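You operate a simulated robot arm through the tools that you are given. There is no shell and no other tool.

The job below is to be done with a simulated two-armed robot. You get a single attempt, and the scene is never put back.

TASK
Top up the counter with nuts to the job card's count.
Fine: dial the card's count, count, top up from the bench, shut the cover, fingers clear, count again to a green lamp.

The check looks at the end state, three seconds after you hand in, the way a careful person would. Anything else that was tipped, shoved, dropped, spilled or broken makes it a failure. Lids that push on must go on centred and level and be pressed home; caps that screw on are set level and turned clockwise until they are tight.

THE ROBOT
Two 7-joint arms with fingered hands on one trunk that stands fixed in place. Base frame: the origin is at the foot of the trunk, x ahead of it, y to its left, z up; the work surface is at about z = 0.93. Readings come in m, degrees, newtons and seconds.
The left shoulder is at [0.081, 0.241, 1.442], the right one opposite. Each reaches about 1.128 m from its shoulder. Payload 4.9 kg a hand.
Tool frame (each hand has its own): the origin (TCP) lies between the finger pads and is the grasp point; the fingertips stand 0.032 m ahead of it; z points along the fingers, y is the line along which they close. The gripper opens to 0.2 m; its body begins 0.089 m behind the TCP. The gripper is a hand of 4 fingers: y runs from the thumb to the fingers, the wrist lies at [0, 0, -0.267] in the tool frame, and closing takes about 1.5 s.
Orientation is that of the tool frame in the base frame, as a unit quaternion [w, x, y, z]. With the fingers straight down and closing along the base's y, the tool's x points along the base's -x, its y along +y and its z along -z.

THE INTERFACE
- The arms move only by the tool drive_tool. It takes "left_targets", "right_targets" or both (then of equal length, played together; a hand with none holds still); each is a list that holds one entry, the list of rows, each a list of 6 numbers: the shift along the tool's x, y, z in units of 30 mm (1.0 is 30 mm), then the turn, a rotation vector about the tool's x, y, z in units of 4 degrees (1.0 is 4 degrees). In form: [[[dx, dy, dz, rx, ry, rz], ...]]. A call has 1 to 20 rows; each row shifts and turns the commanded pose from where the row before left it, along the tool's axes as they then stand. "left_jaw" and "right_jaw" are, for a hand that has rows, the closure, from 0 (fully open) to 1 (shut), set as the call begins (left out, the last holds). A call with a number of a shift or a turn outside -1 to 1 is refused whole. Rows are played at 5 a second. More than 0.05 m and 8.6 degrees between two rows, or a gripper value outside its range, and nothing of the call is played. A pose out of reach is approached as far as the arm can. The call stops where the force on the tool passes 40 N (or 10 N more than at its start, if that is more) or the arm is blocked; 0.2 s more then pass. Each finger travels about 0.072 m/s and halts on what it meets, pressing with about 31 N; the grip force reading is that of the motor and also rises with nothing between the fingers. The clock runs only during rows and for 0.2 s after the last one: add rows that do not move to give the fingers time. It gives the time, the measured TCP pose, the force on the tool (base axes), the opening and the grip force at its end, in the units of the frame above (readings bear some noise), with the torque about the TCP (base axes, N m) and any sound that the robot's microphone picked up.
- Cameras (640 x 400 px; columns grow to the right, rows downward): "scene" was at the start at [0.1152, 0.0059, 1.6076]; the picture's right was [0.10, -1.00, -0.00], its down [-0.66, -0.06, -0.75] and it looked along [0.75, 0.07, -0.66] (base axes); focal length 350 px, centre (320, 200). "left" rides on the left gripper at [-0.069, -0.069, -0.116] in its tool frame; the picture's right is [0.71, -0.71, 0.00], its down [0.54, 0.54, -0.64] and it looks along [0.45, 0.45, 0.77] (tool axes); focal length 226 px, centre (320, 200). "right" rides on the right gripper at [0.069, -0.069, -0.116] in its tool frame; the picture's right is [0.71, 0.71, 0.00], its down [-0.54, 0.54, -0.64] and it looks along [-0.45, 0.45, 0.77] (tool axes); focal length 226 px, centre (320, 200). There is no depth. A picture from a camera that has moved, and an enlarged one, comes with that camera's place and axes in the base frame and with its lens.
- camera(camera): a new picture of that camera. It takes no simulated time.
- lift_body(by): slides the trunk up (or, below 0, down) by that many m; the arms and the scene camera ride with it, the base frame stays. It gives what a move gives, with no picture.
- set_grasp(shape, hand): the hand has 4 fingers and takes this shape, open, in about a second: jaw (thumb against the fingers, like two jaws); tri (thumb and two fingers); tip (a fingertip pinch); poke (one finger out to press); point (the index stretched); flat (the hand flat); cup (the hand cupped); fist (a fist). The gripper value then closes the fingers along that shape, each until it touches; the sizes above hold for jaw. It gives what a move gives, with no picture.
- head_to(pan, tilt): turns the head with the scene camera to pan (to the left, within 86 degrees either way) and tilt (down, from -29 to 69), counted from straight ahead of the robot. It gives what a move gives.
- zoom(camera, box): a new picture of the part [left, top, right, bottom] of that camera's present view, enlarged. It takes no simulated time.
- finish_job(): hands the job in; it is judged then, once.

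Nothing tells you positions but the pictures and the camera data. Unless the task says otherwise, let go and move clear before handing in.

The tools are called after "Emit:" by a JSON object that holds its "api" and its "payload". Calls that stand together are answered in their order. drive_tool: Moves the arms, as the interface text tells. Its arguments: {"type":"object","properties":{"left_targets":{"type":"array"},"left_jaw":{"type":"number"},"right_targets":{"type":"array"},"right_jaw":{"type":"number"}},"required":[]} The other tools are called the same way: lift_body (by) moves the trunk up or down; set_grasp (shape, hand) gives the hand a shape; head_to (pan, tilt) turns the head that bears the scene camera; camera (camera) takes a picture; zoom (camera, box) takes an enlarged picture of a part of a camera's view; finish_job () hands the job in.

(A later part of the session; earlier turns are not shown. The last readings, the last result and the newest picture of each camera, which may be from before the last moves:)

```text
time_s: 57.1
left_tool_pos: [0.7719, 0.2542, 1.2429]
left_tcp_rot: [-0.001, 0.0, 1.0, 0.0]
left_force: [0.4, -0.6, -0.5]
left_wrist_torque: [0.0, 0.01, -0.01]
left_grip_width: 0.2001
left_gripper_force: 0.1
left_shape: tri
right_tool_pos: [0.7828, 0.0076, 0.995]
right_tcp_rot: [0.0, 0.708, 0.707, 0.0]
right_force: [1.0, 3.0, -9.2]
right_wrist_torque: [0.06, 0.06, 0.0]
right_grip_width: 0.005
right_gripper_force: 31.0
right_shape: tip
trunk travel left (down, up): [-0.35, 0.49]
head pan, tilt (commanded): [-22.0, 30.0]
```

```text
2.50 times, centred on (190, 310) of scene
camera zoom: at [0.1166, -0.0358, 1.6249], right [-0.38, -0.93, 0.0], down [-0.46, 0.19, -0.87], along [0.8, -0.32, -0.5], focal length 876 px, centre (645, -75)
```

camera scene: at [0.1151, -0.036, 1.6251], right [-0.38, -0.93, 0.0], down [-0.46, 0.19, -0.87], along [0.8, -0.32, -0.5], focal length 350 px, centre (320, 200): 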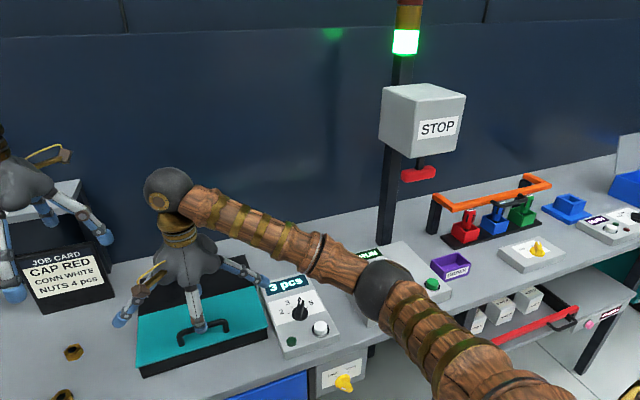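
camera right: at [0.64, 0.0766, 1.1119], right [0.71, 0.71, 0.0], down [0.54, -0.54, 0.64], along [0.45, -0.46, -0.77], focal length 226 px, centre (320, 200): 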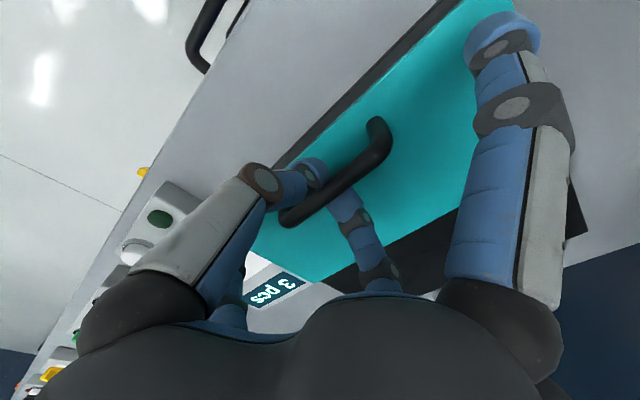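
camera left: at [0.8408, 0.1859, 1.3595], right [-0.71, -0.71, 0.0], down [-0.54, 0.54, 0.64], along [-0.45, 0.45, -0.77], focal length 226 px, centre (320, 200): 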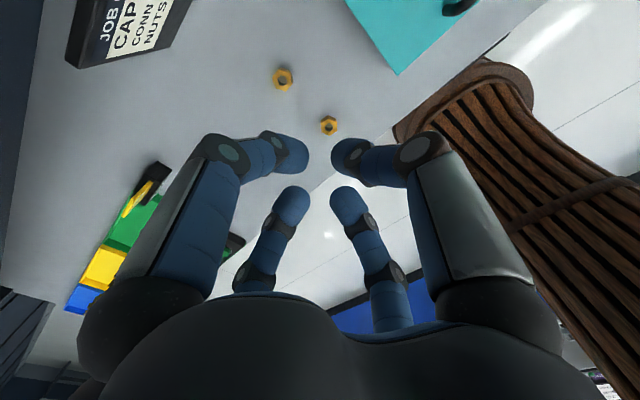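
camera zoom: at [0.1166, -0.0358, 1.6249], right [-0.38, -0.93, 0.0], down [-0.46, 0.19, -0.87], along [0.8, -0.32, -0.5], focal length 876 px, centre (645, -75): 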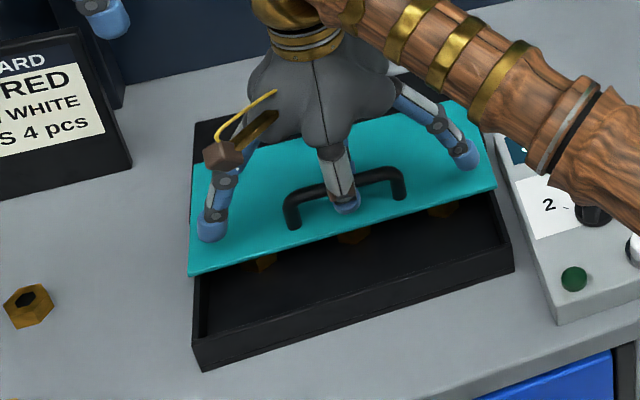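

The tray opens and three nuts show inside along its rear. I'll slide further.

Emit:
{"api": "drive_tool", "payload": {"right_targets": [[[0, 0.4, 0, 0, 0, 0], [0, 0.4, 0, 0, 0, 0], [0, 0.4, 0, 0, 0, 0], [0, 0.4, 0, 0, 0, 0], [0, 0, 0, 0, 0, 0]]]}}

Emit:
{"api": "zoom", "payload": {"camera": "scene", "box": [100, 230, 280, 390]}}

```text
time_s: 58.3
left_tool_pos: [0.773, 0.2553, 1.2424]
left_tcp_rot: [-0.001, -0.001, 1.0, 0.0]
left_force: [-0.8, 0.4, -1.3]
left_wrist_torque: [0.0, 0.0, -0.02]
left_grip_width: 0.2002
left_gripper_force: 0.1
left_shape: tri
right_tool_pos: [0.8301, 0.0071, 0.9948]
right_tcp_rot: [-0.001, 0.707, 0.708, 0.0]
right_force: [2.2, 2.3, -9.5]
right_wrist_torque: [0.03, 0.05, 0.04]
right_grip_width: 0.0048
right_gripper_force: 30.8
right_shape: tip
trunk travel left (down, up): [-0.35, 0.49]
head pan, tilt (commanded): [-22.0, 30.0]
```

```text
2.50 times, centred on (190, 310) of scene
camera zoom: at [0.1168, -0.0357, 1.6249], right [-0.38, -0.93, 0.0], down [-0.46, 0.19, -0.87], along [0.8, -0.32, -0.5], focal length 876 px, centre (645, -75)
```

zoom: 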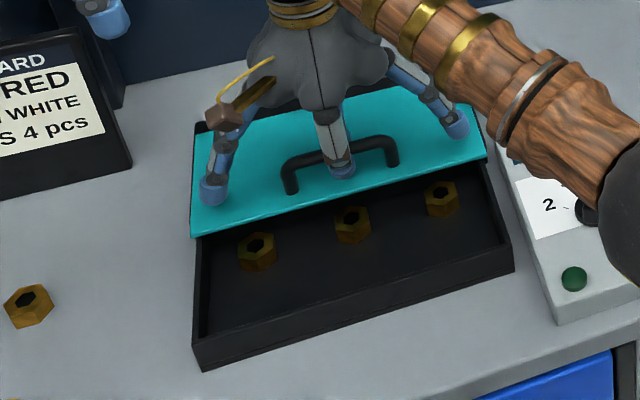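

The cover is open about 12 cm with the three nuts visible and the front of the tray free. I'll release the handle, rise and withdraw the right hand to the right.

Emit:
{"api": "drive_tool", "payload": {"right_targets": [[[0, 0, 0, 0, 0, 0], [0, 0, 0, 0, 0, 0], [0, 0, 0, 0, 0, 0], [0, 0, 0, 0, 0, 0], [0, 0, 0, 0, 0, 0]]], "right_jaw": 0.55}}

Emit:
{"api": "zoom", "payload": {"camera": "scene", "box": [100, 230, 280, 390]}}

Emit:
{"api": "camera", "payload": {"camera": "right"}}

```text
time_s: 59.5
left_tool_pos: [0.7719, 0.2551, 1.2427]
left_tcp_rot: [0.0, 0.0, 1.0, 0.001]
left_force: [0.4, 0.2, 1.2]
left_wrist_torque: [-0.03, 0.0, -0.03]
left_grip_width: 0.2002
left_gripper_force: 0.1
left_shape: tri
right_tool_pos: [0.8287, 0.008, 0.9952]
right_tcp_rot: [-0.001, 0.707, 0.707, 0.0]
right_force: [0.5, -0.2, -0.3]
right_wrist_torque: [0.0, 0.0, -0.04]
right_grip_width: 0.0896
right_gripper_force: 0.0
right_shape: tip
trunk travel left (down, up): [-0.35, 0.49]
head pan, tilt (commanded): [-22.0, 30.0]
```

```text
2.50 times, centred on (190, 310) of scene
camera zoom: at [0.1152, -0.036, 1.6251], right [-0.38, -0.93, 0.0], down [-0.46, 0.19, -0.87], along [0.8, -0.32, -0.5], focal length 876 px, centre (645, -75)
```

zoom: 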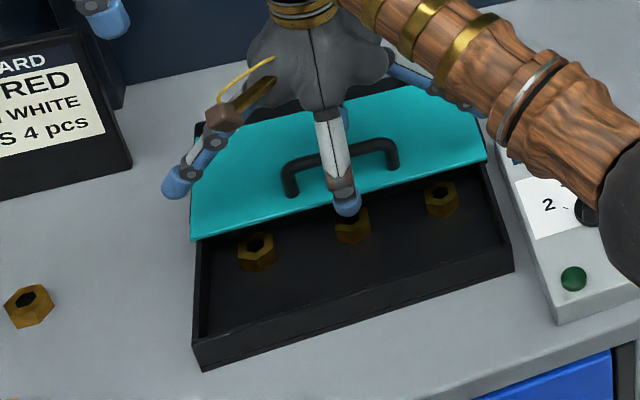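

```text
taken
camera right: at [0.7601, 0.0757, 1.1122], right [0.71, 0.71, 0.0], down [0.54, -0.54, 0.64], along [0.45, -0.46, -0.77], focal length 226 px, centre (320, 200)
```

right: 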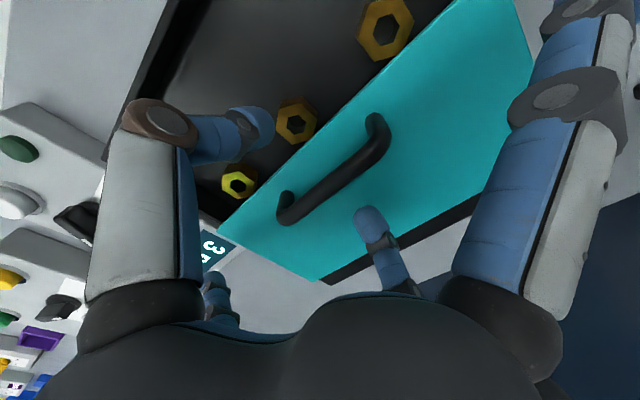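

The cover stays open. Rising and withdrawing the right hand.

Emit:
{"api": "drive_tool", "payload": {"right_targets": [[[0, 0, -0.9, 0, 0, 0], [0, 0, -0.9, 0, 0, 0], [0, 0, -0.9, 0, 0, 0], [0, 0, -0.9, 0, 0, 0], [0, 0, -0.9, 0, 0, 0], [-0.93, -0.36, 0, 0, 0, 0], [-0.93, -0.36, 0, 0, 0, 0], [-0.93, -0.36, 0, 0, 0, 0], [-0.93, -0.36, 0, 0, 0, 0], [-0.93, -0.36, 0, 0, 0, 0], [-0.93, -0.36, 0, 0, 0, 0], [-0.93, -0.36, 0, 0, 0, 0], [-0.93, -0.36, 0, 0, 0, 0], [-0.93, -0.36, 0, 0, 0, 0], [-0.93, -0.36, 0, 0, 0, 0], [-0.93, -0.36, 0, 0, 0, 0], [0, 0, 0, 0, 0, 0]]]}}

Emit:
{"api": "head_to", "payload": {"pan": 8, "tilt": 38}}

Emit:
{"api": "camera", "payload": {"camera": "scene"}}

Emit:
{"api": "zoom", "payload": {"camera": "scene", "box": [210, 160, 420, 310]}}

Emit:
{"api": "camera", "payload": {"camera": "left"}}

```text
time_s: 63.1
left_tool_pos: [0.7717, 0.2562, 1.2436]
left_tcp_rot: [0.001, 0.0, 1.0, 0.0]
left_force: [0.2, -0.1, 0.2]
left_wrist_torque: [0.01, 0.03, 0.01]
left_grip_width: 0.1998
left_gripper_force: 0.2
left_shape: tri
right_tool_pos: [0.7113, -0.2971, 1.1284]
right_tcp_rot: [0.001, 0.707, 0.707, -0.001]
right_force: [0.0, -0.2, -0.2]
right_wrist_torque: [0.03, 0.01, 0.02]
right_grip_width: 0.0894
right_gripper_force: 0.1
right_shape: tip
trunk travel left (down, up): [-0.35, 0.49]
head pan, tilt (commanded): [-22.0, 30.0]
```

```text
time_s: 64.0
left_tool_pos: [0.772, 0.2533, 1.2437]
left_tcp_rot: [0.001, 0.0, 1.0, 0.001]
left_force: [-0.1, 0.1, 0.5]
left_wrist_torque: [0.0, 0.0, 0.01]
left_grip_width: 0.1999
left_gripper_force: 0.0
left_shape: tri
right_tool_pos: [0.7115, -0.2992, 1.1292]
right_tcp_rot: [0.001, 0.707, 0.707, 0.0]
right_force: [-0.1, -0.4, -0.2]
right_wrist_torque: [0.0, -0.02, 0.0]
right_grip_width: 0.0898
right_gripper_force: 0.0
right_shape: tip
trunk travel left (down, up): [-0.35, 0.49]
head pan, tilt (commanded): [8.0, 38.0]
```

```text
taken
camera scene: at [0.1169, 0.0094, 1.6127], right [0.14, -0.99, 0.0], down [-0.61, -0.08, -0.79], along [0.78, 0.11, -0.62], focal length 350 px, centre (320, 200)
```

scene: 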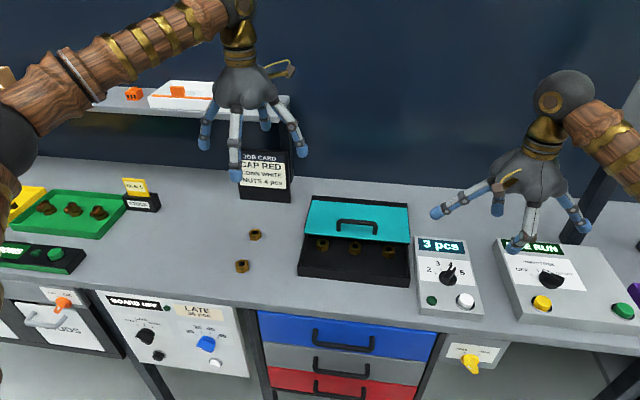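

```text
2.67 times, centred on (315, 235) of scene
camera zoom: at [0.1169, 0.0094, 1.6127], right [0.14, -0.99, 0.0], down [-0.61, -0.08, -0.79], along [0.78, 0.11, -0.62], focal length 934 px, centre (333, 107)
```

zoom: 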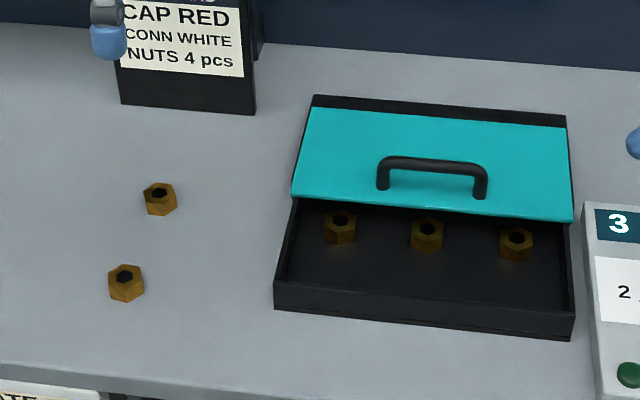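

```text
taken
camera left: at [0.8406, 0.1857, 1.3596], right [-0.71, -0.71, 0.0], down [-0.54, 0.54, 0.64], along [-0.45, 0.46, -0.77], focal length 226 px, centre (320, 200)
```

left: 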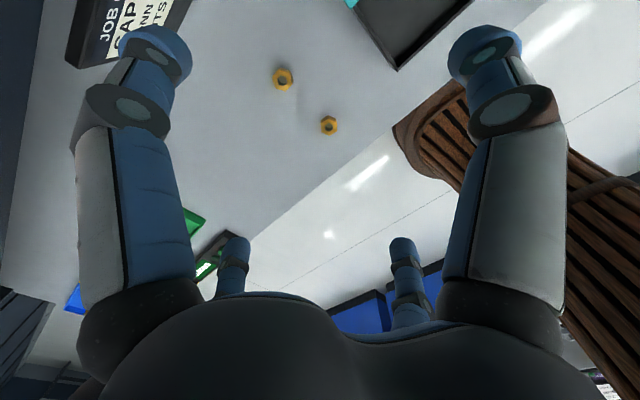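

Three nuts lie in the tray and the front of it is free. I'll take the nearer bench nut (about (0.703, 0.299)); first a close zoom to see how its flats are oriented.

Emit:
{"api": "zoom", "payload": {"camera": "left", "box": [250, 50, 370, 150]}}

Emit:
{"api": "zoom", "payload": {"camera": "scene", "box": [225, 220, 275, 280]}}

```text
4.00 times, centred on (310, 100) of left
camera zoom: at [0.8406, 0.1857, 1.3596], right [-0.71, -0.71, 0.0], down [-0.54, 0.54, 0.64], along [-0.45, 0.46, -0.77], focal length 904 px, centre (360, 600)
```

zoom: 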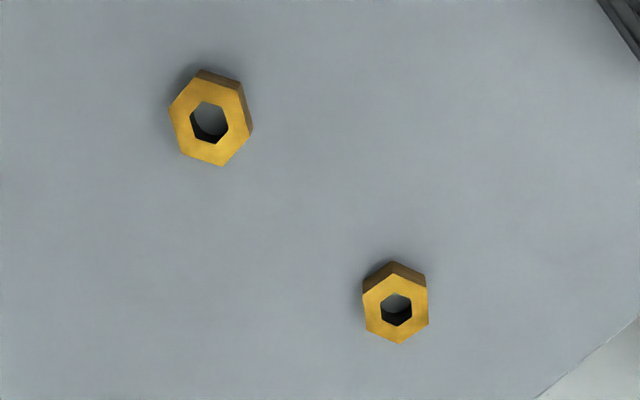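

```text
6.67 times, centred on (250, 250) of scene
camera zoom: at [0.1169, 0.0094, 1.6127], right [0.14, -0.99, 0.0], down [-0.61, -0.08, -0.79], along [0.78, 0.11, -0.62], focal length 2336 px, centre (787, -133)
```

zoom: 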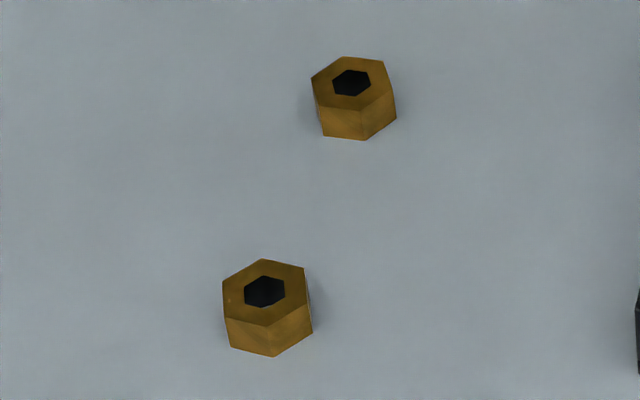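

The nearer nut is at (0.702, 0.299), top z≈0.917, 32 mm across flats, with flat normals near 51°. I'll shape the left hand to "tip", turn it -38.6° so the pinch meets those flats, and go down above it.

Emit:
{"api": "set_grasp", "payload": {"hand": "left", "shape": "tip"}}

Emit:
{"api": "drive_tool", "payload": {"left_targets": [[[0.333, 0.217, 0.9, 0, 0, 0], [0.333, 0.217, 0.9, 0, 0, 0], [0.333, 0.217, 0.9, 0, 0, 0], [0.333, 0.217, 0.9, 0, 0, 0], [0.333, 0.217, 0.9, 0, 0, 0], [0.333, 0.217, 0.9, 0, 0, 0], [0.333, 0.217, 0.9, 0, 0, 0], [0, 0, 0, 0, 0, 0.965], [0, 0, 0, 0, 0, 0.965], [0, 0, 0, 0, 0, 0.965], [0, 0, 0, 0, 0, 0.965], [0, 0, 0, 0, 0, 0.965], [0, 0, 0, 0, 0, 0.965], [0, 0, 0, 0, 0, 0.965], [0, 0, 0, 0, 0, 0.965], [0, 0, 0, 0, 0, 0.965], [0, 0, 0, 0, 0, 0.965], [0, 0, 0, 0, 0, 0]]], "left_jaw": 0.55}}

Emit:
{"api": "camera", "payload": {"camera": "left"}}

Emit:
{"api": "camera", "payload": {"camera": "scene"}}

```text
time_s: 64.9
left_tool_pos: [0.7707, 0.2538, 1.2433]
left_tcp_rot: [0.0, 0.001, 1.0, 0.0]
left_force: [-0.1, -0.9, -1.3]
left_wrist_torque: [0.02, -0.01, 0.0]
left_grip_width: 0.1999
left_gripper_force: 0.2
left_shape: tip
right_tool_pos: [0.7109, -0.2989, 1.129]
right_tcp_rot: [0.0, 0.707, 0.708, 0.0]
right_force: [0.4, 0.2, -0.5]
right_wrist_torque: [0.02, 0.01, -0.01]
right_grip_width: 0.0898
right_gripper_force: 0.1
right_shape: tip
trunk travel left (down, up): [-0.35, 0.49]
head pan, tilt (commanded): [8.0, 38.0]
```

```text
time_s: 68.7
left_tool_pos: [0.7004, 0.2994, 1.0547]
left_tcp_rot: [0.0, 0.331, 0.944, 0.0]
left_force: [0.0, -0.7, -0.8]
left_wrist_torque: [-0.01, -0.03, 0.01]
left_grip_width: 0.0907
left_gripper_force: 0.1
left_shape: tip
right_tool_pos: [0.7111, -0.3, 1.1288]
right_tcp_rot: [0.0, 0.708, 0.707, 0.0]
right_force: [-0.1, -0.3, 0.1]
right_wrist_torque: [0.0, -0.01, 0.02]
right_grip_width: 0.0896
right_gripper_force: 0.0
right_shape: tip
trunk travel left (down, up): [-0.35, 0.49]
head pan, tilt (commanded): [8.0, 38.0]
```

```text
taken
camera left: at [0.7123, 0.2033, 1.1704], right [-0.99, -0.11, 0.0], down [-0.08, 0.76, 0.64], along [-0.07, 0.64, -0.77], focal length 226 px, centre (320, 200)
```

left: 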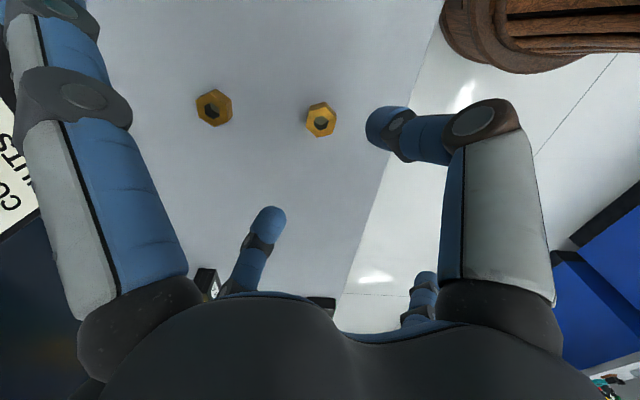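

```text
taken
camera scene: at [0.117, 0.0098, 1.6127], right [0.14, -0.99, 0.0], down [-0.61, -0.09, -0.79], along [0.78, 0.11, -0.62], focal length 350 px, centre (320, 200)
```

scene: 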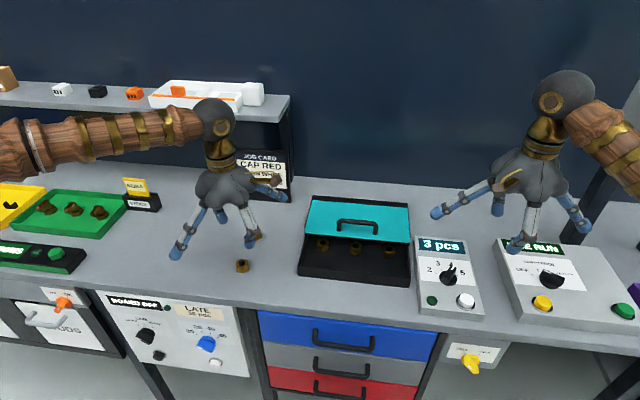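

The nut sits between the open thumb and finger. I'll zoom to refine its position and orientation from here.

Emit:
{"api": "zoom", "payload": {"camera": "left", "box": [280, 80, 360, 150]}}

```text
5.71 times, centred on (320, 115) of left
camera zoom: at [0.7123, 0.2033, 1.1704], right [-0.99, -0.11, 0.0], down [-0.08, 0.76, 0.64], along [-0.07, 0.64, -0.77], focal length 1292 px, centre (320, 686)
```

zoom: 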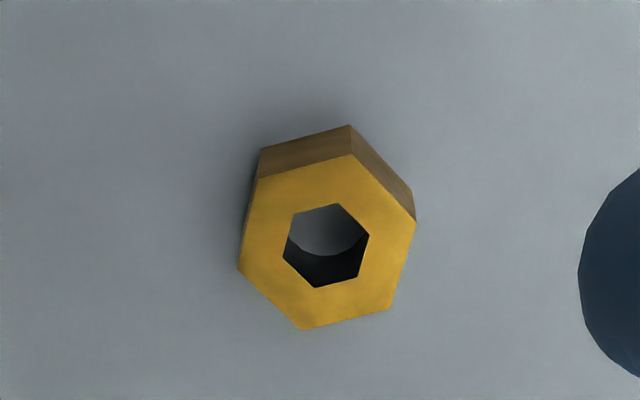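

The nut is right under the TCP with its flats square to the pinch. I'll descend to just above the bench.

Emit:
{"api": "drive_tool", "payload": {"left_targets": [[[0, 0, 0.9, 0, 0, 0], [0, 0, 0.9, 0, 0, 0], [0, 0, 0.9, 0, 0, 0], [0, 0, 0.6, 0, 0, 0], [0, 0, 0.2, 0, 0, 0], [0, 0, 0, 0, 0, 0]]], "left_jaw": 0.65}}

Emit:
{"api": "camera", "payload": {"camera": "left"}}

Emit:
{"api": "zoom", "payload": {"camera": "scene", "box": [150, 150, 310, 310]}}

```text
time_s: 70.1
left_tool_pos: [0.7023, 0.3009, 0.9494]
left_tcp_rot: [0.0, 0.33, 0.944, 0.0]
left_force: [-0.1, -0.4, -0.7]
left_wrist_torque: [0.02, 0.03, 0.0]
left_grip_width: 0.0702
left_gripper_force: 0.1
left_shape: tip
right_tool_pos: [0.7111, -0.2997, 1.1287]
right_tcp_rot: [0.0, 0.707, 0.707, 0.0]
right_force: [1.0, 0.1, -0.6]
right_wrist_torque: [0.05, 0.0, -0.02]
right_grip_width: 0.09
right_gripper_force: 0.0
right_shape: tip
trunk travel left (down, up): [-0.35, 0.49]
head pan, tilt (commanded): [8.0, 38.0]
```

```text
taken
camera left: at [0.7134, 0.2046, 1.0659], right [-0.99, -0.11, 0.0], down [-0.08, 0.76, 0.64], along [-0.07, 0.64, -0.77], focal length 226 px, centre (320, 200)
```

left: 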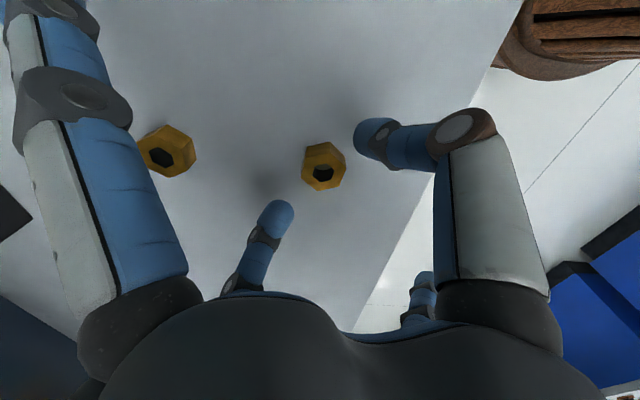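

```text
2.50 times, centred on (230, 230) of scene
camera zoom: at [0.1169, 0.0097, 1.6127], right [0.14, -0.99, 0.0], down [-0.61, -0.09, -0.79], along [0.78, 0.11, -0.62], focal length 876 px, centre (545, 125)
```

zoom: 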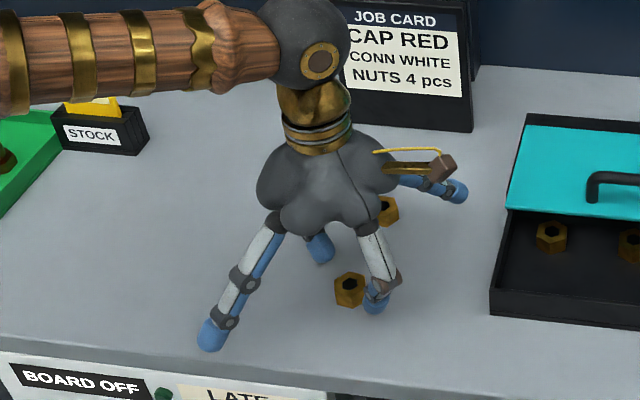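

The tips straddle the nut at about its top level; I'll go down 9 mm in small steps, watching for bench contact.

Emit:
{"api": "drive_tool", "payload": {"left_targets": [[[0, 0, 0.1, 0, 0, 0], [0, 0, 0.1, 0, 0, 0], [0, 0, 0.1, 0, 0, 0], [0, 0, 0, 0, 0, 0]]]}}

Emit:
{"api": "zoom", "payload": {"camera": "left", "box": [230, 80, 430, 260]}}

Emit:
{"api": "zoom", "payload": {"camera": "scene", "box": [210, 220, 270, 290]}}

```text
time_s: 71.1
left_tool_pos: [0.7006, 0.3, 0.9409]
left_tcp_rot: [-0.001, 0.331, 0.944, 0.0]
left_force: [0.1, -0.5, 0.1]
left_wrist_torque: [-0.01, 0.02, 0.01]
left_grip_width: 0.0703
left_gripper_force: 0.1
left_shape: tip
right_tool_pos: [0.71, -0.2989, 1.128]
right_tcp_rot: [0.0, 0.707, 0.707, 0.0]
right_force: [-0.5, 0.2, 0.4]
right_wrist_torque: [0.01, -0.01, -0.03]
right_grip_width: 0.0896
right_gripper_force: 0.2
right_shape: tip
trunk travel left (down, up): [-0.35, 0.49]
head pan, tilt (commanded): [8.0, 38.0]
```

```text
2.22 times, centred on (330, 170) of left
camera zoom: at [0.7131, 0.2043, 1.0566], right [-0.99, -0.11, 0.0], down [-0.08, 0.76, 0.64], along [-0.07, 0.64, -0.77], focal length 502 px, centre (298, 267)
```

zoom: 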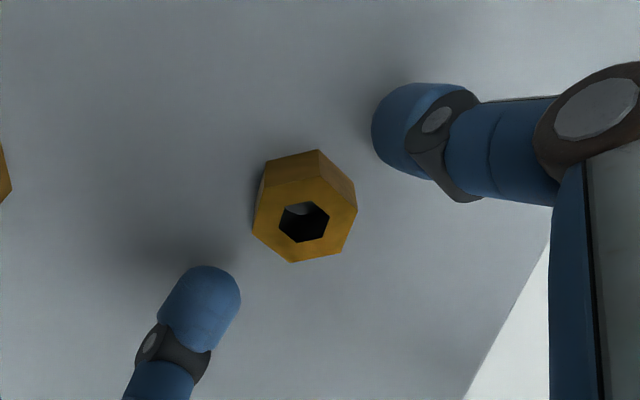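

```text
5.71 times, centred on (240, 255) of scene
camera zoom: at [0.117, 0.0097, 1.6127], right [0.14, -0.99, 0.0], down [-0.61, -0.09, -0.79], along [0.78, 0.11, -0.62], focal length 2002 px, centre (777, -114)
```

zoom: 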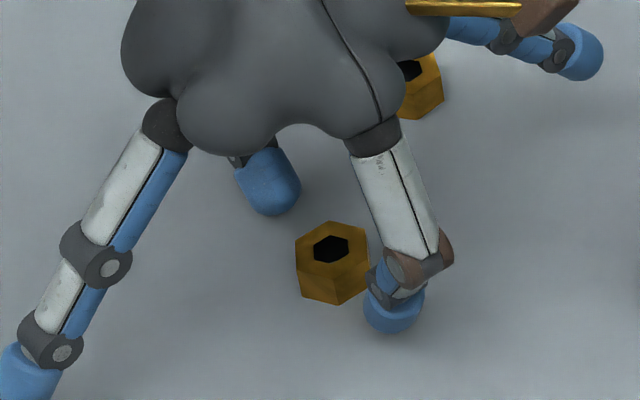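

The pinch line passes through the nut's centre. I'll close in two stages.

Emit:
{"api": "drive_tool", "payload": {"left_targets": [[[0, 0, 0, 0, 0, 0], [0, 0, 0, 0, 0, 0], [0, 0, 0, 0, 0, 0]]], "left_jaw": 0.8}}

Emit:
{"api": "zoom", "payload": {"camera": "left", "box": [230, 80, 430, 260]}}

Emit:
{"api": "zoom", "payload": {"camera": "scene", "box": [210, 220, 270, 290]}}

```text
time_s: 71.9
left_tool_pos: [0.702, 0.2992, 0.9397]
left_tcp_rot: [0.0, 0.331, 0.944, 0.0]
left_force: [-0.6, -0.1, 0.3]
left_wrist_torque: [0.0, 0.02, 0.01]
left_grip_width: 0.0406
left_gripper_force: 0.1
left_shape: tip
right_tool_pos: [0.7102, -0.299, 1.1293]
right_tcp_rot: [0.0, 0.707, 0.707, 0.0]
right_force: [1.1, 0.0, 0.0]
right_wrist_torque: [0.0, -0.03, 0.0]
right_grip_width: 0.0896
right_gripper_force: 0.0
right_shape: tip
trunk travel left (down, up): [-0.35, 0.49]
head pan, tilt (commanded): [8.0, 38.0]
```

```text
2.22 times, centred on (330, 170) of left
camera zoom: at [0.7131, 0.2043, 1.0567], right [-0.99, -0.11, 0.0], down [-0.08, 0.76, 0.64], along [-0.07, 0.64, -0.77], focal length 502 px, centre (298, 267)
```

zoom: 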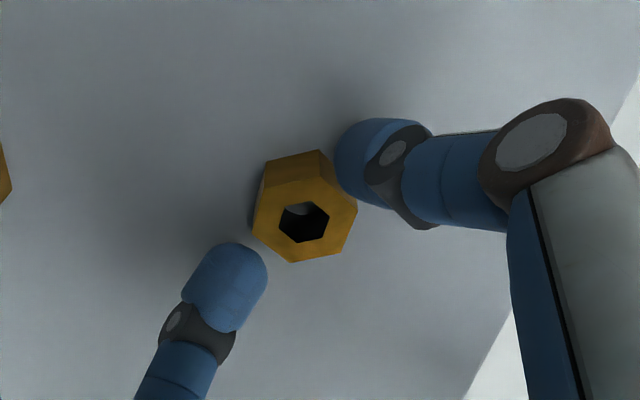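

```text
5.71 times, centred on (240, 255) of scene
camera zoom: at [0.117, 0.0098, 1.6127], right [0.14, -0.99, 0.0], down [-0.61, -0.09, -0.79], along [0.78, 0.11, -0.62], focal length 2002 px, centre (777, -114)
```

zoom: 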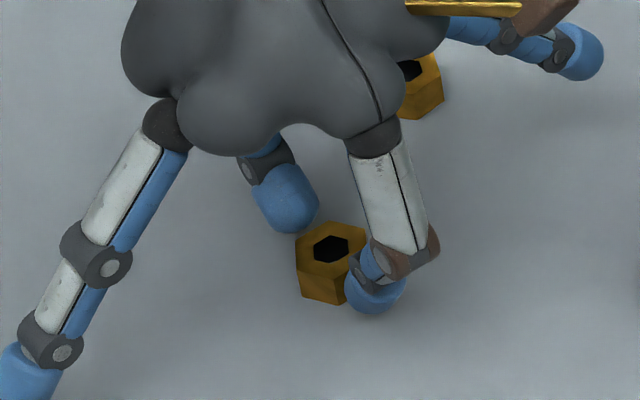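

Both tips are about to touch opposite flats. Closing fully.

Emit:
{"api": "drive_tool", "payload": {"left_targets": [[[0, 0, 0, 0, 0, 0], [0, 0, 0, 0, 0, 0], [0, 0, 0, 0, 0, 0], [0, 0, 0, 0, 0, 0], [0, 0, 0, 0, 0, 0]]], "left_jaw": 1.0}}

Emit:
{"api": "zoom", "payload": {"camera": "left", "box": [230, 80, 430, 260]}}

Emit:
{"api": "zoom", "payload": {"camera": "scene", "box": [210, 220, 270, 290]}}

```text
time_s: 73.1
left_tool_pos: [0.7024, 0.3004, 0.94]
left_tcp_rot: [0.001, 0.331, 0.944, 0.0]
left_force: [-0.7, 0.3, 0.4]
left_wrist_torque: [0.02, 0.0, -0.02]
left_grip_width: 0.0312
left_gripper_force: 30.4
left_shape: tip
right_tool_pos: [0.7108, -0.2993, 1.1299]
right_tcp_rot: [0.0, 0.707, 0.707, 0.0]
right_force: [0.2, -0.2, -0.1]
right_wrist_torque: [0.06, 0.0, 0.0]
right_grip_width: 0.0896
right_gripper_force: 0.0
right_shape: tip
trunk travel left (down, up): [-0.35, 0.49]
head pan, tilt (commanded): [8.0, 38.0]
```

```text
2.22 times, centred on (330, 170) of left
camera zoom: at [0.7131, 0.2043, 1.0567], right [-0.99, -0.11, 0.0], down [-0.08, 0.76, 0.64], along [-0.07, 0.64, -0.77], focal length 502 px, centre (298, 267)
```

zoom: 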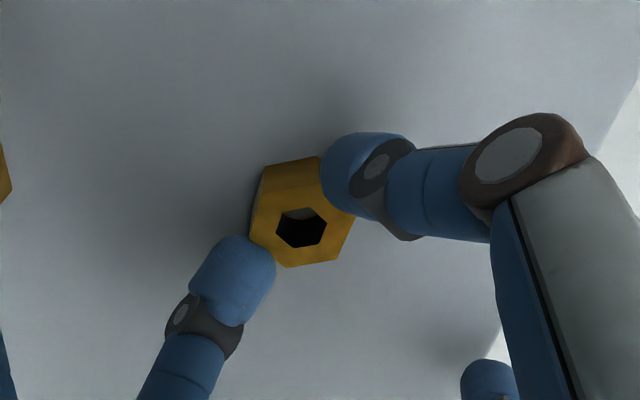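

```text
5.71 times, centred on (240, 255) of scene
camera zoom: at [0.1171, 0.0098, 1.6127], right [0.14, -0.99, 0.0], down [-0.61, -0.09, -0.79], along [0.78, 0.11, -0.62], focal length 2002 px, centre (777, -114)
```

zoom: 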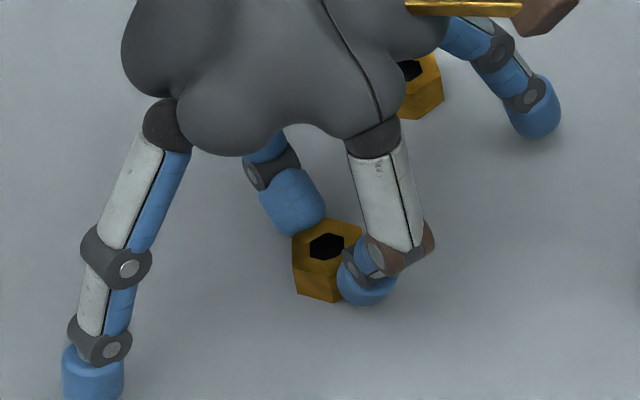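

The nut is gripped on its flats (31.2 mm, 30 N). I'll lift it gently and verify.

Emit:
{"api": "drive_tool", "payload": {"left_targets": [[[0, 0, -0.3, 0, 0, 0], [0, 0, -0.5, 0, 0, 0], [0, 0, -0.8, 0, 0, 0], [0, 0, -0.8, 0, 0, 0], [0, 0, 0, 0, 0, 0]]]}}

Emit:
{"api": "zoom", "payload": {"camera": "left", "box": [230, 80, 430, 260]}}

Emit:
{"api": "zoom", "payload": {"camera": "scene", "box": [170, 160, 310, 290]}}

```text
time_s: 74.3
left_tool_pos: [0.7025, 0.2996, 1.011]
left_tcp_rot: [0.001, 0.33, 0.944, -0.001]
left_force: [-0.3, 0.1, 0.0]
left_wrist_torque: [0.0, 0.02, 0.04]
left_grip_width: 0.0314
left_gripper_force: 31.1
left_shape: tip
right_tool_pos: [0.7116, -0.2994, 1.1283]
right_tcp_rot: [0.0, 0.707, 0.708, 0.0]
right_force: [0.3, -0.7, -0.5]
right_wrist_torque: [-0.02, -0.01, 0.02]
right_grip_width: 0.0896
right_gripper_force: 0.1
right_shape: tip
trunk travel left (down, up): [-0.35, 0.49]
head pan, tilt (commanded): [8.0, 38.0]
```

```text
2.22 times, centred on (330, 170) of left
camera zoom: at [0.7131, 0.2034, 1.1281], right [-0.99, -0.11, 0.0], down [-0.08, 0.76, 0.64], along [-0.07, 0.64, -0.77], focal length 502 px, centre (298, 267)
```

zoom: 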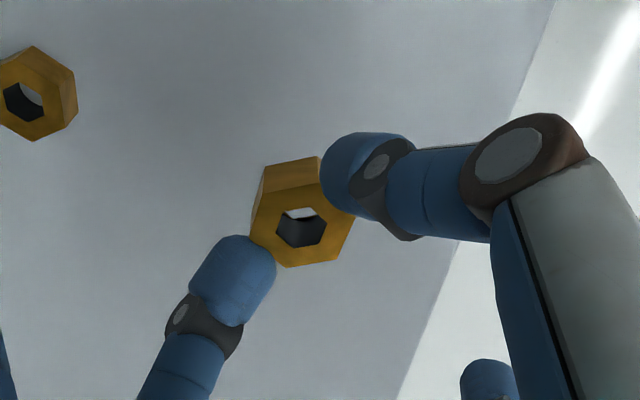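

```text
3.08 times, centred on (240, 225) of scene
camera zoom: at [0.1175, 0.0101, 1.6126], right [0.14, -0.99, 0.0], down [-0.61, -0.09, -0.79], along [0.78, 0.11, -0.62], focal length 1078 px, centre (566, 123)
```

zoom: 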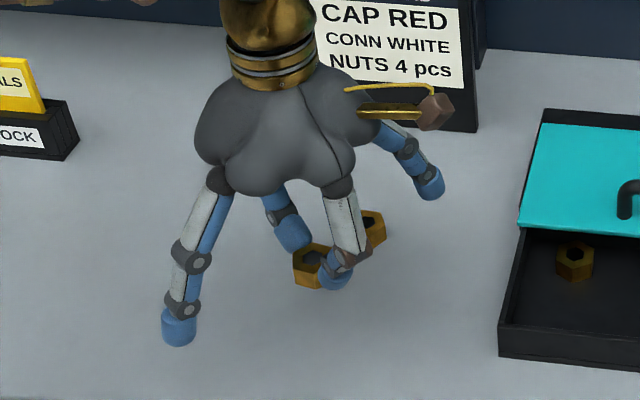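

The nut is held level. I'll try a slightly lower closure (0.95) so that the side fingers stay splayed higher, and check that the grip holds.

Emit:
{"api": "drive_tool", "payload": {"left_targets": [[[0, 0, 0, 0, 0, 0], [0, 0, 0, 0, 0, 0], [0, 0, 0, 0, 0, 0]]], "left_jaw": 0.96}}

Emit:
{"api": "zoom", "payload": {"camera": "scene", "box": [170, 160, 310, 290]}}

```text
time_s: 75.1
left_tool_pos: [0.7017, 0.299, 1.0123]
left_tcp_rot: [0.0, 0.33, 0.944, 0.001]
left_force: [0.7, 0.8, -0.1]
left_wrist_torque: [-0.01, 0.0, 0.01]
left_grip_width: 0.0317
left_gripper_force: 31.4
left_shape: tip
right_tool_pos: [0.7114, -0.2991, 1.1284]
right_tcp_rot: [0.0, 0.707, 0.707, 0.0]
right_force: [0.6, -1.1, 0.3]
right_wrist_torque: [-0.04, -0.03, 0.01]
right_grip_width: 0.0897
right_gripper_force: 0.1
right_shape: tip
trunk travel left (down, up): [-0.35, 0.49]
head pan, tilt (commanded): [8.0, 38.0]
```

```text
3.08 times, centred on (240, 225) of scene
camera zoom: at [0.117, 0.0098, 1.6127], right [0.14, -0.99, 0.0], down [-0.61, -0.09, -0.79], along [0.78, 0.11, -0.62], focal length 1078 px, centre (566, 123)
```

zoom: 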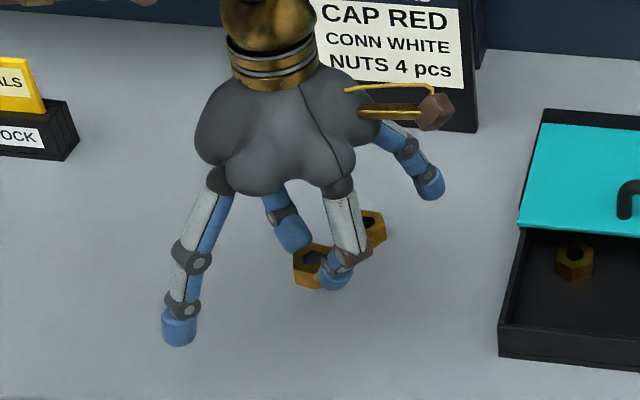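

The grip holds at 31 N. To keep the side fingers outside the tray (one beyond its left wall, one before its front wall), I'll turn the left hand to +50° yaw at a safe height, then carry the nut over the tray's free front part at about (0.745, 0.085).

Emit:
{"api": "drive_tool", "payload": {"left_targets": [[[0, 0, -0.8, 0, 0, 0], [0, 0, -0.8, 0, 0, 0], [0, 0, 0, 0, 0, -0.963], [0, 0, 0, 0, 0, -0.963], [0, 0, 0, 0, 0, -0.963], [0, 0, 0, 0, 0, -0.963], [0, 0, 0, 0, 0, -0.963], [0, 0, 0, 0, 0, -0.963], [0, 0, 0, 0, 0, -0.963], [0, 0, 0, 0, 0, -0.963], [0, 0, 0, 0, 0, -0.963], [0, 0, 0, 0, 0, -0.963], [0, 0, 0, 0, 0, -0.963], [0, 0, 0, 0, 0, -0.963], [0, 0, 0, 0, 0, -0.963], [0, 0, 0, 0, 0, -0.963], [0, 0, 0, 0, 0, -0.963], [0, 0, 0, 0, 0, -0.963], [0, 0, 0, 0, 0, -0.963], [0, 0, 0, 0, 0, 0]]]}}

Emit:
{"api": "drive_tool", "payload": {"left_targets": [[[0, 0, 0, 0, 0, -0.963], [0, 0, 0, 0, 0, -0.963], [0, 0, 0, 0, 0, -0.963], [0, 0, 0, 0, 0, -0.963], [0, 0, 0, 0, 0, -0.963], [0, 0, 0, 0, 0, -0.963], [0, 0, 0, 0, 0, 0]]]}}

Emit:
{"api": "camera", "payload": {"camera": "left"}}

Emit:
{"api": "camera", "payload": {"camera": "scene"}}

```text
time_s: 79.3
left_tool_pos: [0.703, 0.2998, 1.0604]
left_tcp_rot: [0.0, -0.232, 0.973, -0.001]
left_force: [-0.3, 0.2, -0.8]
left_wrist_torque: [0.01, 0.0, 0.01]
left_grip_width: 0.0314
left_gripper_force: 31.1
left_shape: tip
right_tool_pos: [0.7106, -0.2983, 1.1284]
right_tcp_rot: [-0.001, 0.708, 0.707, 0.0]
right_force: [-0.3, 0.0, -0.3]
right_wrist_torque: [-0.01, -0.01, 0.0]
right_grip_width: 0.0899
right_gripper_force: 0.1
right_shape: tip
trunk travel left (down, up): [-0.35, 0.49]
head pan, tilt (commanded): [8.0, 38.0]
```

```text
time_s: 80.9
left_tool_pos: [0.7017, 0.2986, 1.0591]
left_tcp_rot: [0.0, -0.424, 0.906, 0.0]
left_force: [-0.5, 0.3, -0.6]
left_wrist_torque: [0.0, 0.0, -0.01]
left_grip_width: 0.0313
left_gripper_force: 31.3
left_shape: tip
right_tool_pos: [0.7095, -0.2988, 1.13]
right_tcp_rot: [0.001, 0.707, 0.707, -0.001]
right_force: [-0.8, 0.1, 0.2]
right_wrist_torque: [0.0, 0.03, 0.01]
right_grip_width: 0.0899
right_gripper_force: 0.1
right_shape: tip
trunk travel left (down, up): [-0.35, 0.49]
head pan, tilt (commanded): [8.0, 38.0]
```

```text
taken
camera left: at [0.7986, 0.3085, 1.176], right [0.09, -1.0, 0.0], down [-0.76, -0.07, 0.64], along [-0.64, -0.06, -0.77], focal length 226 px, centre (320, 200)
```

left: 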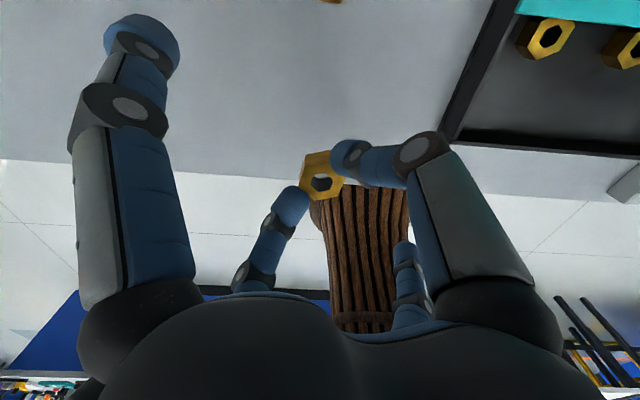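

```text
taken
camera scene: at [0.1171, 0.0098, 1.6127], right [0.14, -0.99, 0.0], down [-0.61, -0.09, -0.79], along [0.78, 0.11, -0.62], focal length 350 px, centre (320, 200)
```

scene: 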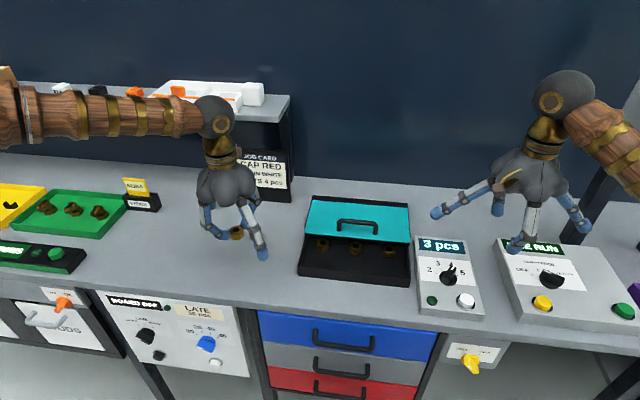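

The nut is held and the yaw is right. Now carrying it over the tray's front-left part.

Emit:
{"api": "drive_tool", "payload": {"left_targets": [[[0.649, -0.81, 0, 0, 0, 0], [0.649, -0.81, 0, 0, 0, 0], [0.649, -0.81, 0, 0, 0, 0], [0.649, -0.81, 0, 0, 0, 0], [0.649, -0.81, 0, 0, 0, 0], [0.649, -0.81, 0, 0, 0, 0], [0.649, -0.81, 0, 0, 0, 0], [0, 0, 0, 0, 0, 0]]]}}

Emit:
{"api": "camera", "payload": {"camera": "left"}}

Emit:
{"api": "camera", "payload": {"camera": "scene"}}

Emit:
{"api": "zoom", "payload": {"camera": "scene", "box": [250, 150, 430, 310]}}

```text
time_s: 82.7
left_tool_pos: [0.7435, 0.0865, 1.0579]
left_tcp_rot: [0.0, -0.422, 0.907, -0.001]
left_force: [-0.1, -0.6, -1.2]
left_wrist_torque: [-0.01, 0.01, 0.02]
left_grip_width: 0.0311
left_gripper_force: 31.1
left_shape: tip
right_tool_pos: [0.71, -0.2991, 1.1292]
right_tcp_rot: [0.001, 0.707, 0.707, -0.001]
right_force: [0.3, -0.6, 0.1]
right_wrist_torque: [0.0, 0.0, -0.01]
right_grip_width: 0.0898
right_gripper_force: 0.0
right_shape: tip
trunk travel left (down, up): [-0.35, 0.49]
head pan, tilt (commanded): [8.0, 38.0]
```

```text
taken
camera left: at [0.8417, 0.0953, 1.1748], right [0.09, -1.0, 0.0], down [-0.76, -0.07, 0.64], along [-0.64, -0.06, -0.77], focal length 226 px, centre (320, 200)
```

left: 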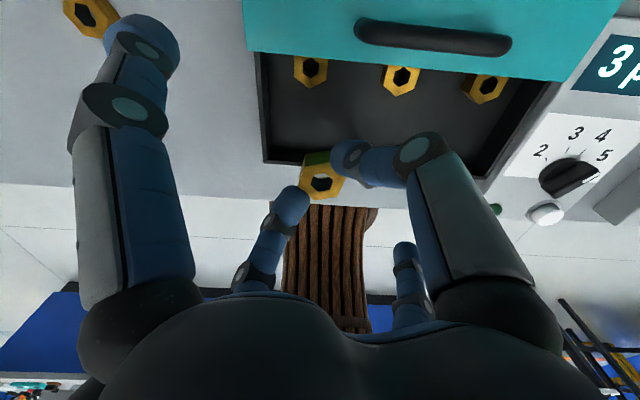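

```text
taken
camera scene: at [0.1167, 0.0108, 1.6127], right [0.14, -0.99, 0.0], down [-0.61, -0.09, -0.79], along [0.78, 0.11, -0.62], focal length 350 px, centre (320, 200)
```

scene: 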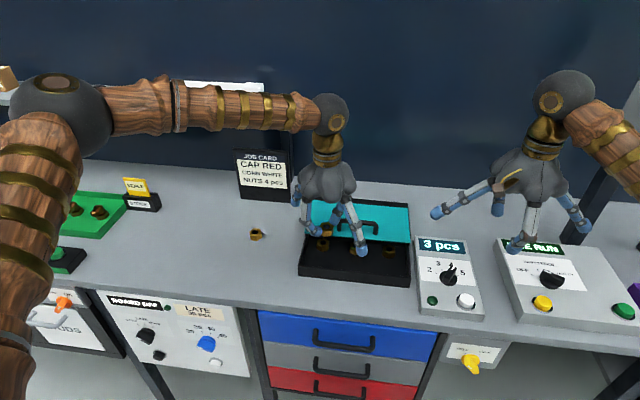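

```text
2.50 times, centred on (340, 230) of scene
camera zoom: at [0.1167, 0.0108, 1.6127], right [0.14, -0.99, 0.0], down [-0.61, -0.09, -0.79], along [0.78, 0.11, -0.62], focal length 876 px, centre (270, 125)
```

zoom: 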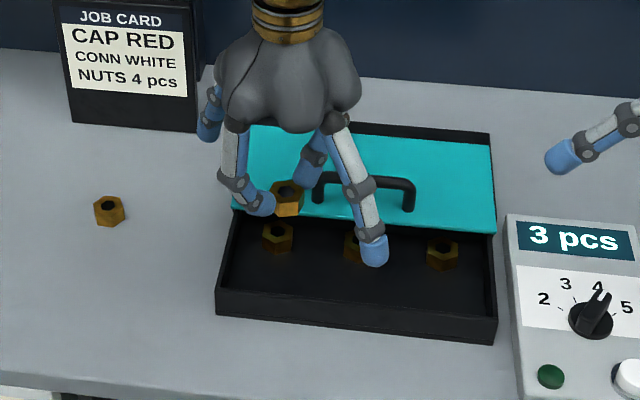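

The nut is over the tray. I'll zoom in on the tray in the left camera to check wall clearances before lowering.

Emit:
{"api": "zoom", "payload": {"camera": "left", "box": [240, 40, 440, 220]}}

```text
2.22 times, centred on (340, 130) of left
camera zoom: at [0.8417, 0.0953, 1.1748], right [0.09, -1.0, 0.0], down [-0.76, -0.07, 0.64], along [-0.64, -0.06, -0.77], focal length 502 px, centre (276, 356)
```

zoom: 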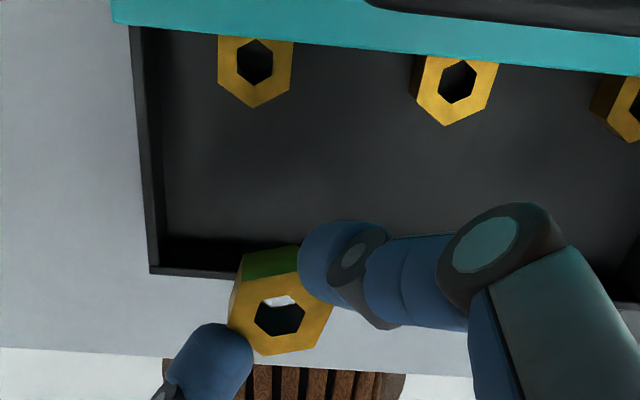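

Clearances look workable: inner front wall about x=0.705, left wall inner y=0.143. I'll shift 8 mm rearward and lower the nut towards the tray floor.

Emit:
{"api": "drive_tool", "payload": {"left_targets": [[[-0.13, -0.237, 0.6, 0, 0, 0], [0, 0, 0.8, 0, 0, 0], [0, 0, 0.8, 0, 0, 0], [0, 0, 0.7, 0, 0, 0], [0, 0, 0, 0, 0, 0]]]}}

Emit:
{"api": "camera", "payload": {"camera": "left"}}

Emit:
{"api": "zoom", "payload": {"camera": "scene", "box": [270, 170, 420, 300]}}

```text
time_s: 83.9
left_tool_pos: [0.7512, 0.084, 0.9737]
left_tcp_rot: [0.0, -0.422, 0.907, 0.0]
left_force: [-1.6, 0.2, -1.5]
left_wrist_torque: [0.0, -0.03, -0.03]
left_grip_width: 0.0313
left_gripper_force: 31.0
left_shape: tip
right_tool_pos: [0.7103, -0.2989, 1.1294]
right_tcp_rot: [0.0, 0.707, 0.707, 0.0]
right_force: [-0.1, 0.5, 0.6]
right_wrist_torque: [0.0, -0.01, -0.01]
right_grip_width: 0.0897
right_gripper_force: 0.0
right_shape: tip
trunk travel left (down, up): [-0.35, 0.49]
head pan, tilt (commanded): [8.0, 38.0]
```

```text
taken
camera left: at [0.8489, 0.0933, 1.0893], right [0.09, -1.0, 0.0], down [-0.76, -0.07, 0.64], along [-0.64, -0.06, -0.77], focal length 226 px, centre (320, 200)
```

left: 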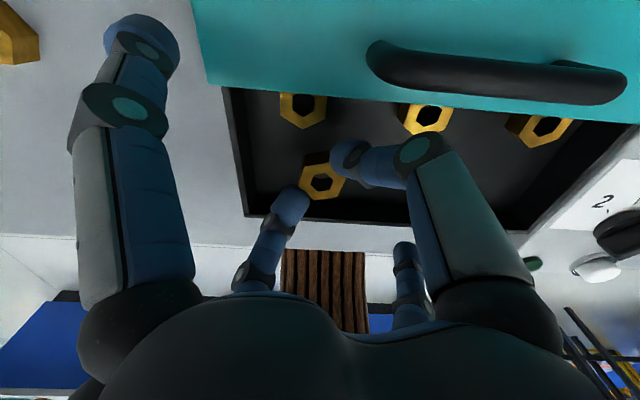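

```text
3.08 times, centred on (345, 235) of scene
camera zoom: at [0.1165, 0.0099, 1.6127], right [0.14, -0.99, 0.0], down [-0.61, -0.09, -0.79], along [0.78, 0.11, -0.62], focal length 1078 px, centre (243, 92)
```

zoom: 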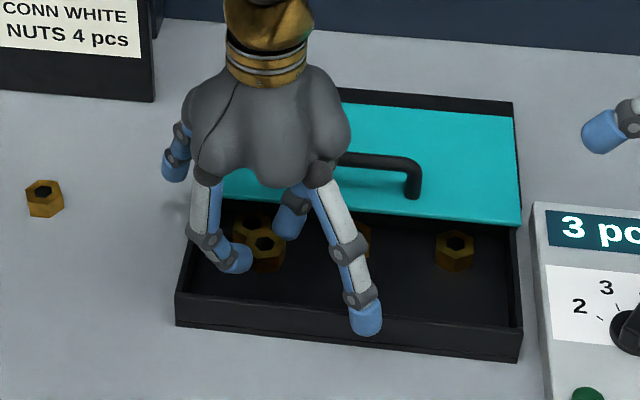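

Both side fingers are outside the tray walls and the nut is inside. I'll lower 20 mm more in small steps.

Emit:
{"api": "drive_tool", "payload": {"left_targets": [[[0, 0, 0.2, 0, 0, 0], [0, 0, 0.2, 0, 0, 0], [0, 0, 0.15, 0, 0, 0], [0, 0, 0.12, 0, 0, 0], [0, 0, 0, 0, 0, 0]]]}}

Emit:
{"api": "zoom", "payload": {"camera": "left", "box": [220, 60, 460, 260]}}

Emit:
{"api": "zoom", "payload": {"camera": "scene", "box": [270, 170, 420, 300]}}

```text
time_s: 85.1
left_tool_pos: [0.7522, 0.0842, 0.9525]
left_tcp_rot: [0.0, -0.422, 0.906, 0.0]
left_force: [-0.5, -1.5, -0.6]
left_wrist_torque: [0.0, 0.0, 0.01]
left_grip_width: 0.0311
left_gripper_force: 31.0
left_shape: tip
right_tool_pos: [0.7119, -0.2987, 1.1303]
right_tcp_rot: [0.0, 0.706, 0.708, 0.0]
right_force: [0.1, 0.0, 0.7]
right_wrist_torque: [0.03, -0.05, -0.02]
right_grip_width: 0.0899
right_gripper_force: 0.0
right_shape: tip
trunk travel left (down, up): [-0.35, 0.49]
head pan, tilt (commanded): [8.0, 38.0]
```

```text
2.00 times, centred on (340, 160) of left
camera zoom: at [0.8491, 0.0934, 1.0682], right [0.09, -1.0, 0.0], down [-0.76, -0.07, 0.64], along [-0.64, -0.06, -0.77], focal length 452 px, centre (280, 280)
```

zoom: 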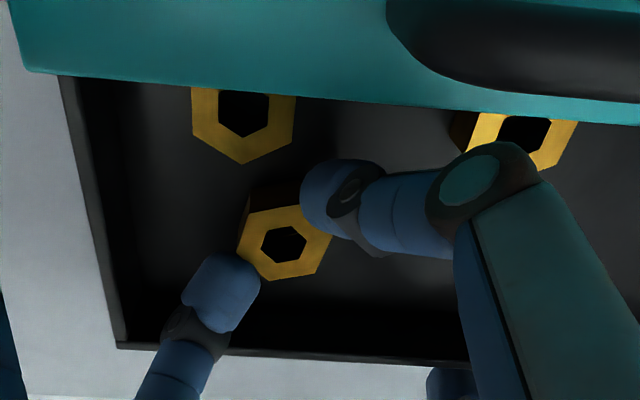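

```text
3.08 times, centred on (345, 235) of scene
camera zoom: at [0.1169, 0.0097, 1.6127], right [0.14, -0.99, 0.0], down [-0.61, -0.09, -0.79], along [0.78, 0.11, -0.62], focal length 1078 px, centre (243, 92)
```

zoom: 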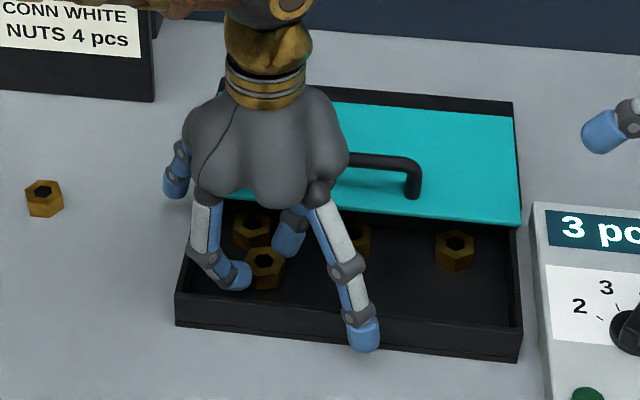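

No contact yet; lowering a few millimetres more until the nut touches the floor.

Emit:
{"api": "drive_tool", "payload": {"left_targets": [[[0, 0, 0.07, 0, 0, 0], [0, 0, 0.07, 0, 0, 0], [0, 0, 0.05, 0, 0, 0], [0, 0, 0, 0, 0, 0]]]}}

Emit:
{"api": "zoom", "payload": {"camera": "left", "box": [220, 60, 460, 260]}}

```text
time_s: 86.1
left_tool_pos: [0.7526, 0.0849, 0.9466]
left_tcp_rot: [0.001, -0.422, 0.907, 0.0]
left_force: [-0.2, -0.8, 1.9]
left_wrist_torque: [0.02, -0.03, -0.02]
left_grip_width: 0.0316
left_gripper_force: 30.8
left_shape: tip
right_tool_pos: [0.7105, -0.3004, 1.1294]
right_tcp_rot: [0.0, 0.707, 0.707, 0.001]
right_force: [-0.2, 0.1, 0.0]
right_wrist_torque: [-0.01, -0.02, -0.01]
right_grip_width: 0.0898
right_gripper_force: 0.1
right_shape: tip
trunk travel left (down, up): [-0.35, 0.49]
head pan, tilt (commanded): [8.0, 38.0]
```

```text
2.00 times, centred on (340, 160) of left
camera zoom: at [0.8492, 0.0933, 1.0639], right [0.09, -1.0, 0.0], down [-0.76, -0.07, 0.64], along [-0.64, -0.06, -0.77], focal length 452 px, centre (280, 280)
```

zoom: 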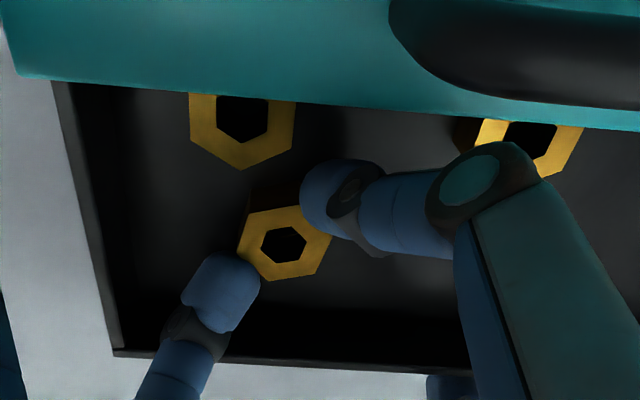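

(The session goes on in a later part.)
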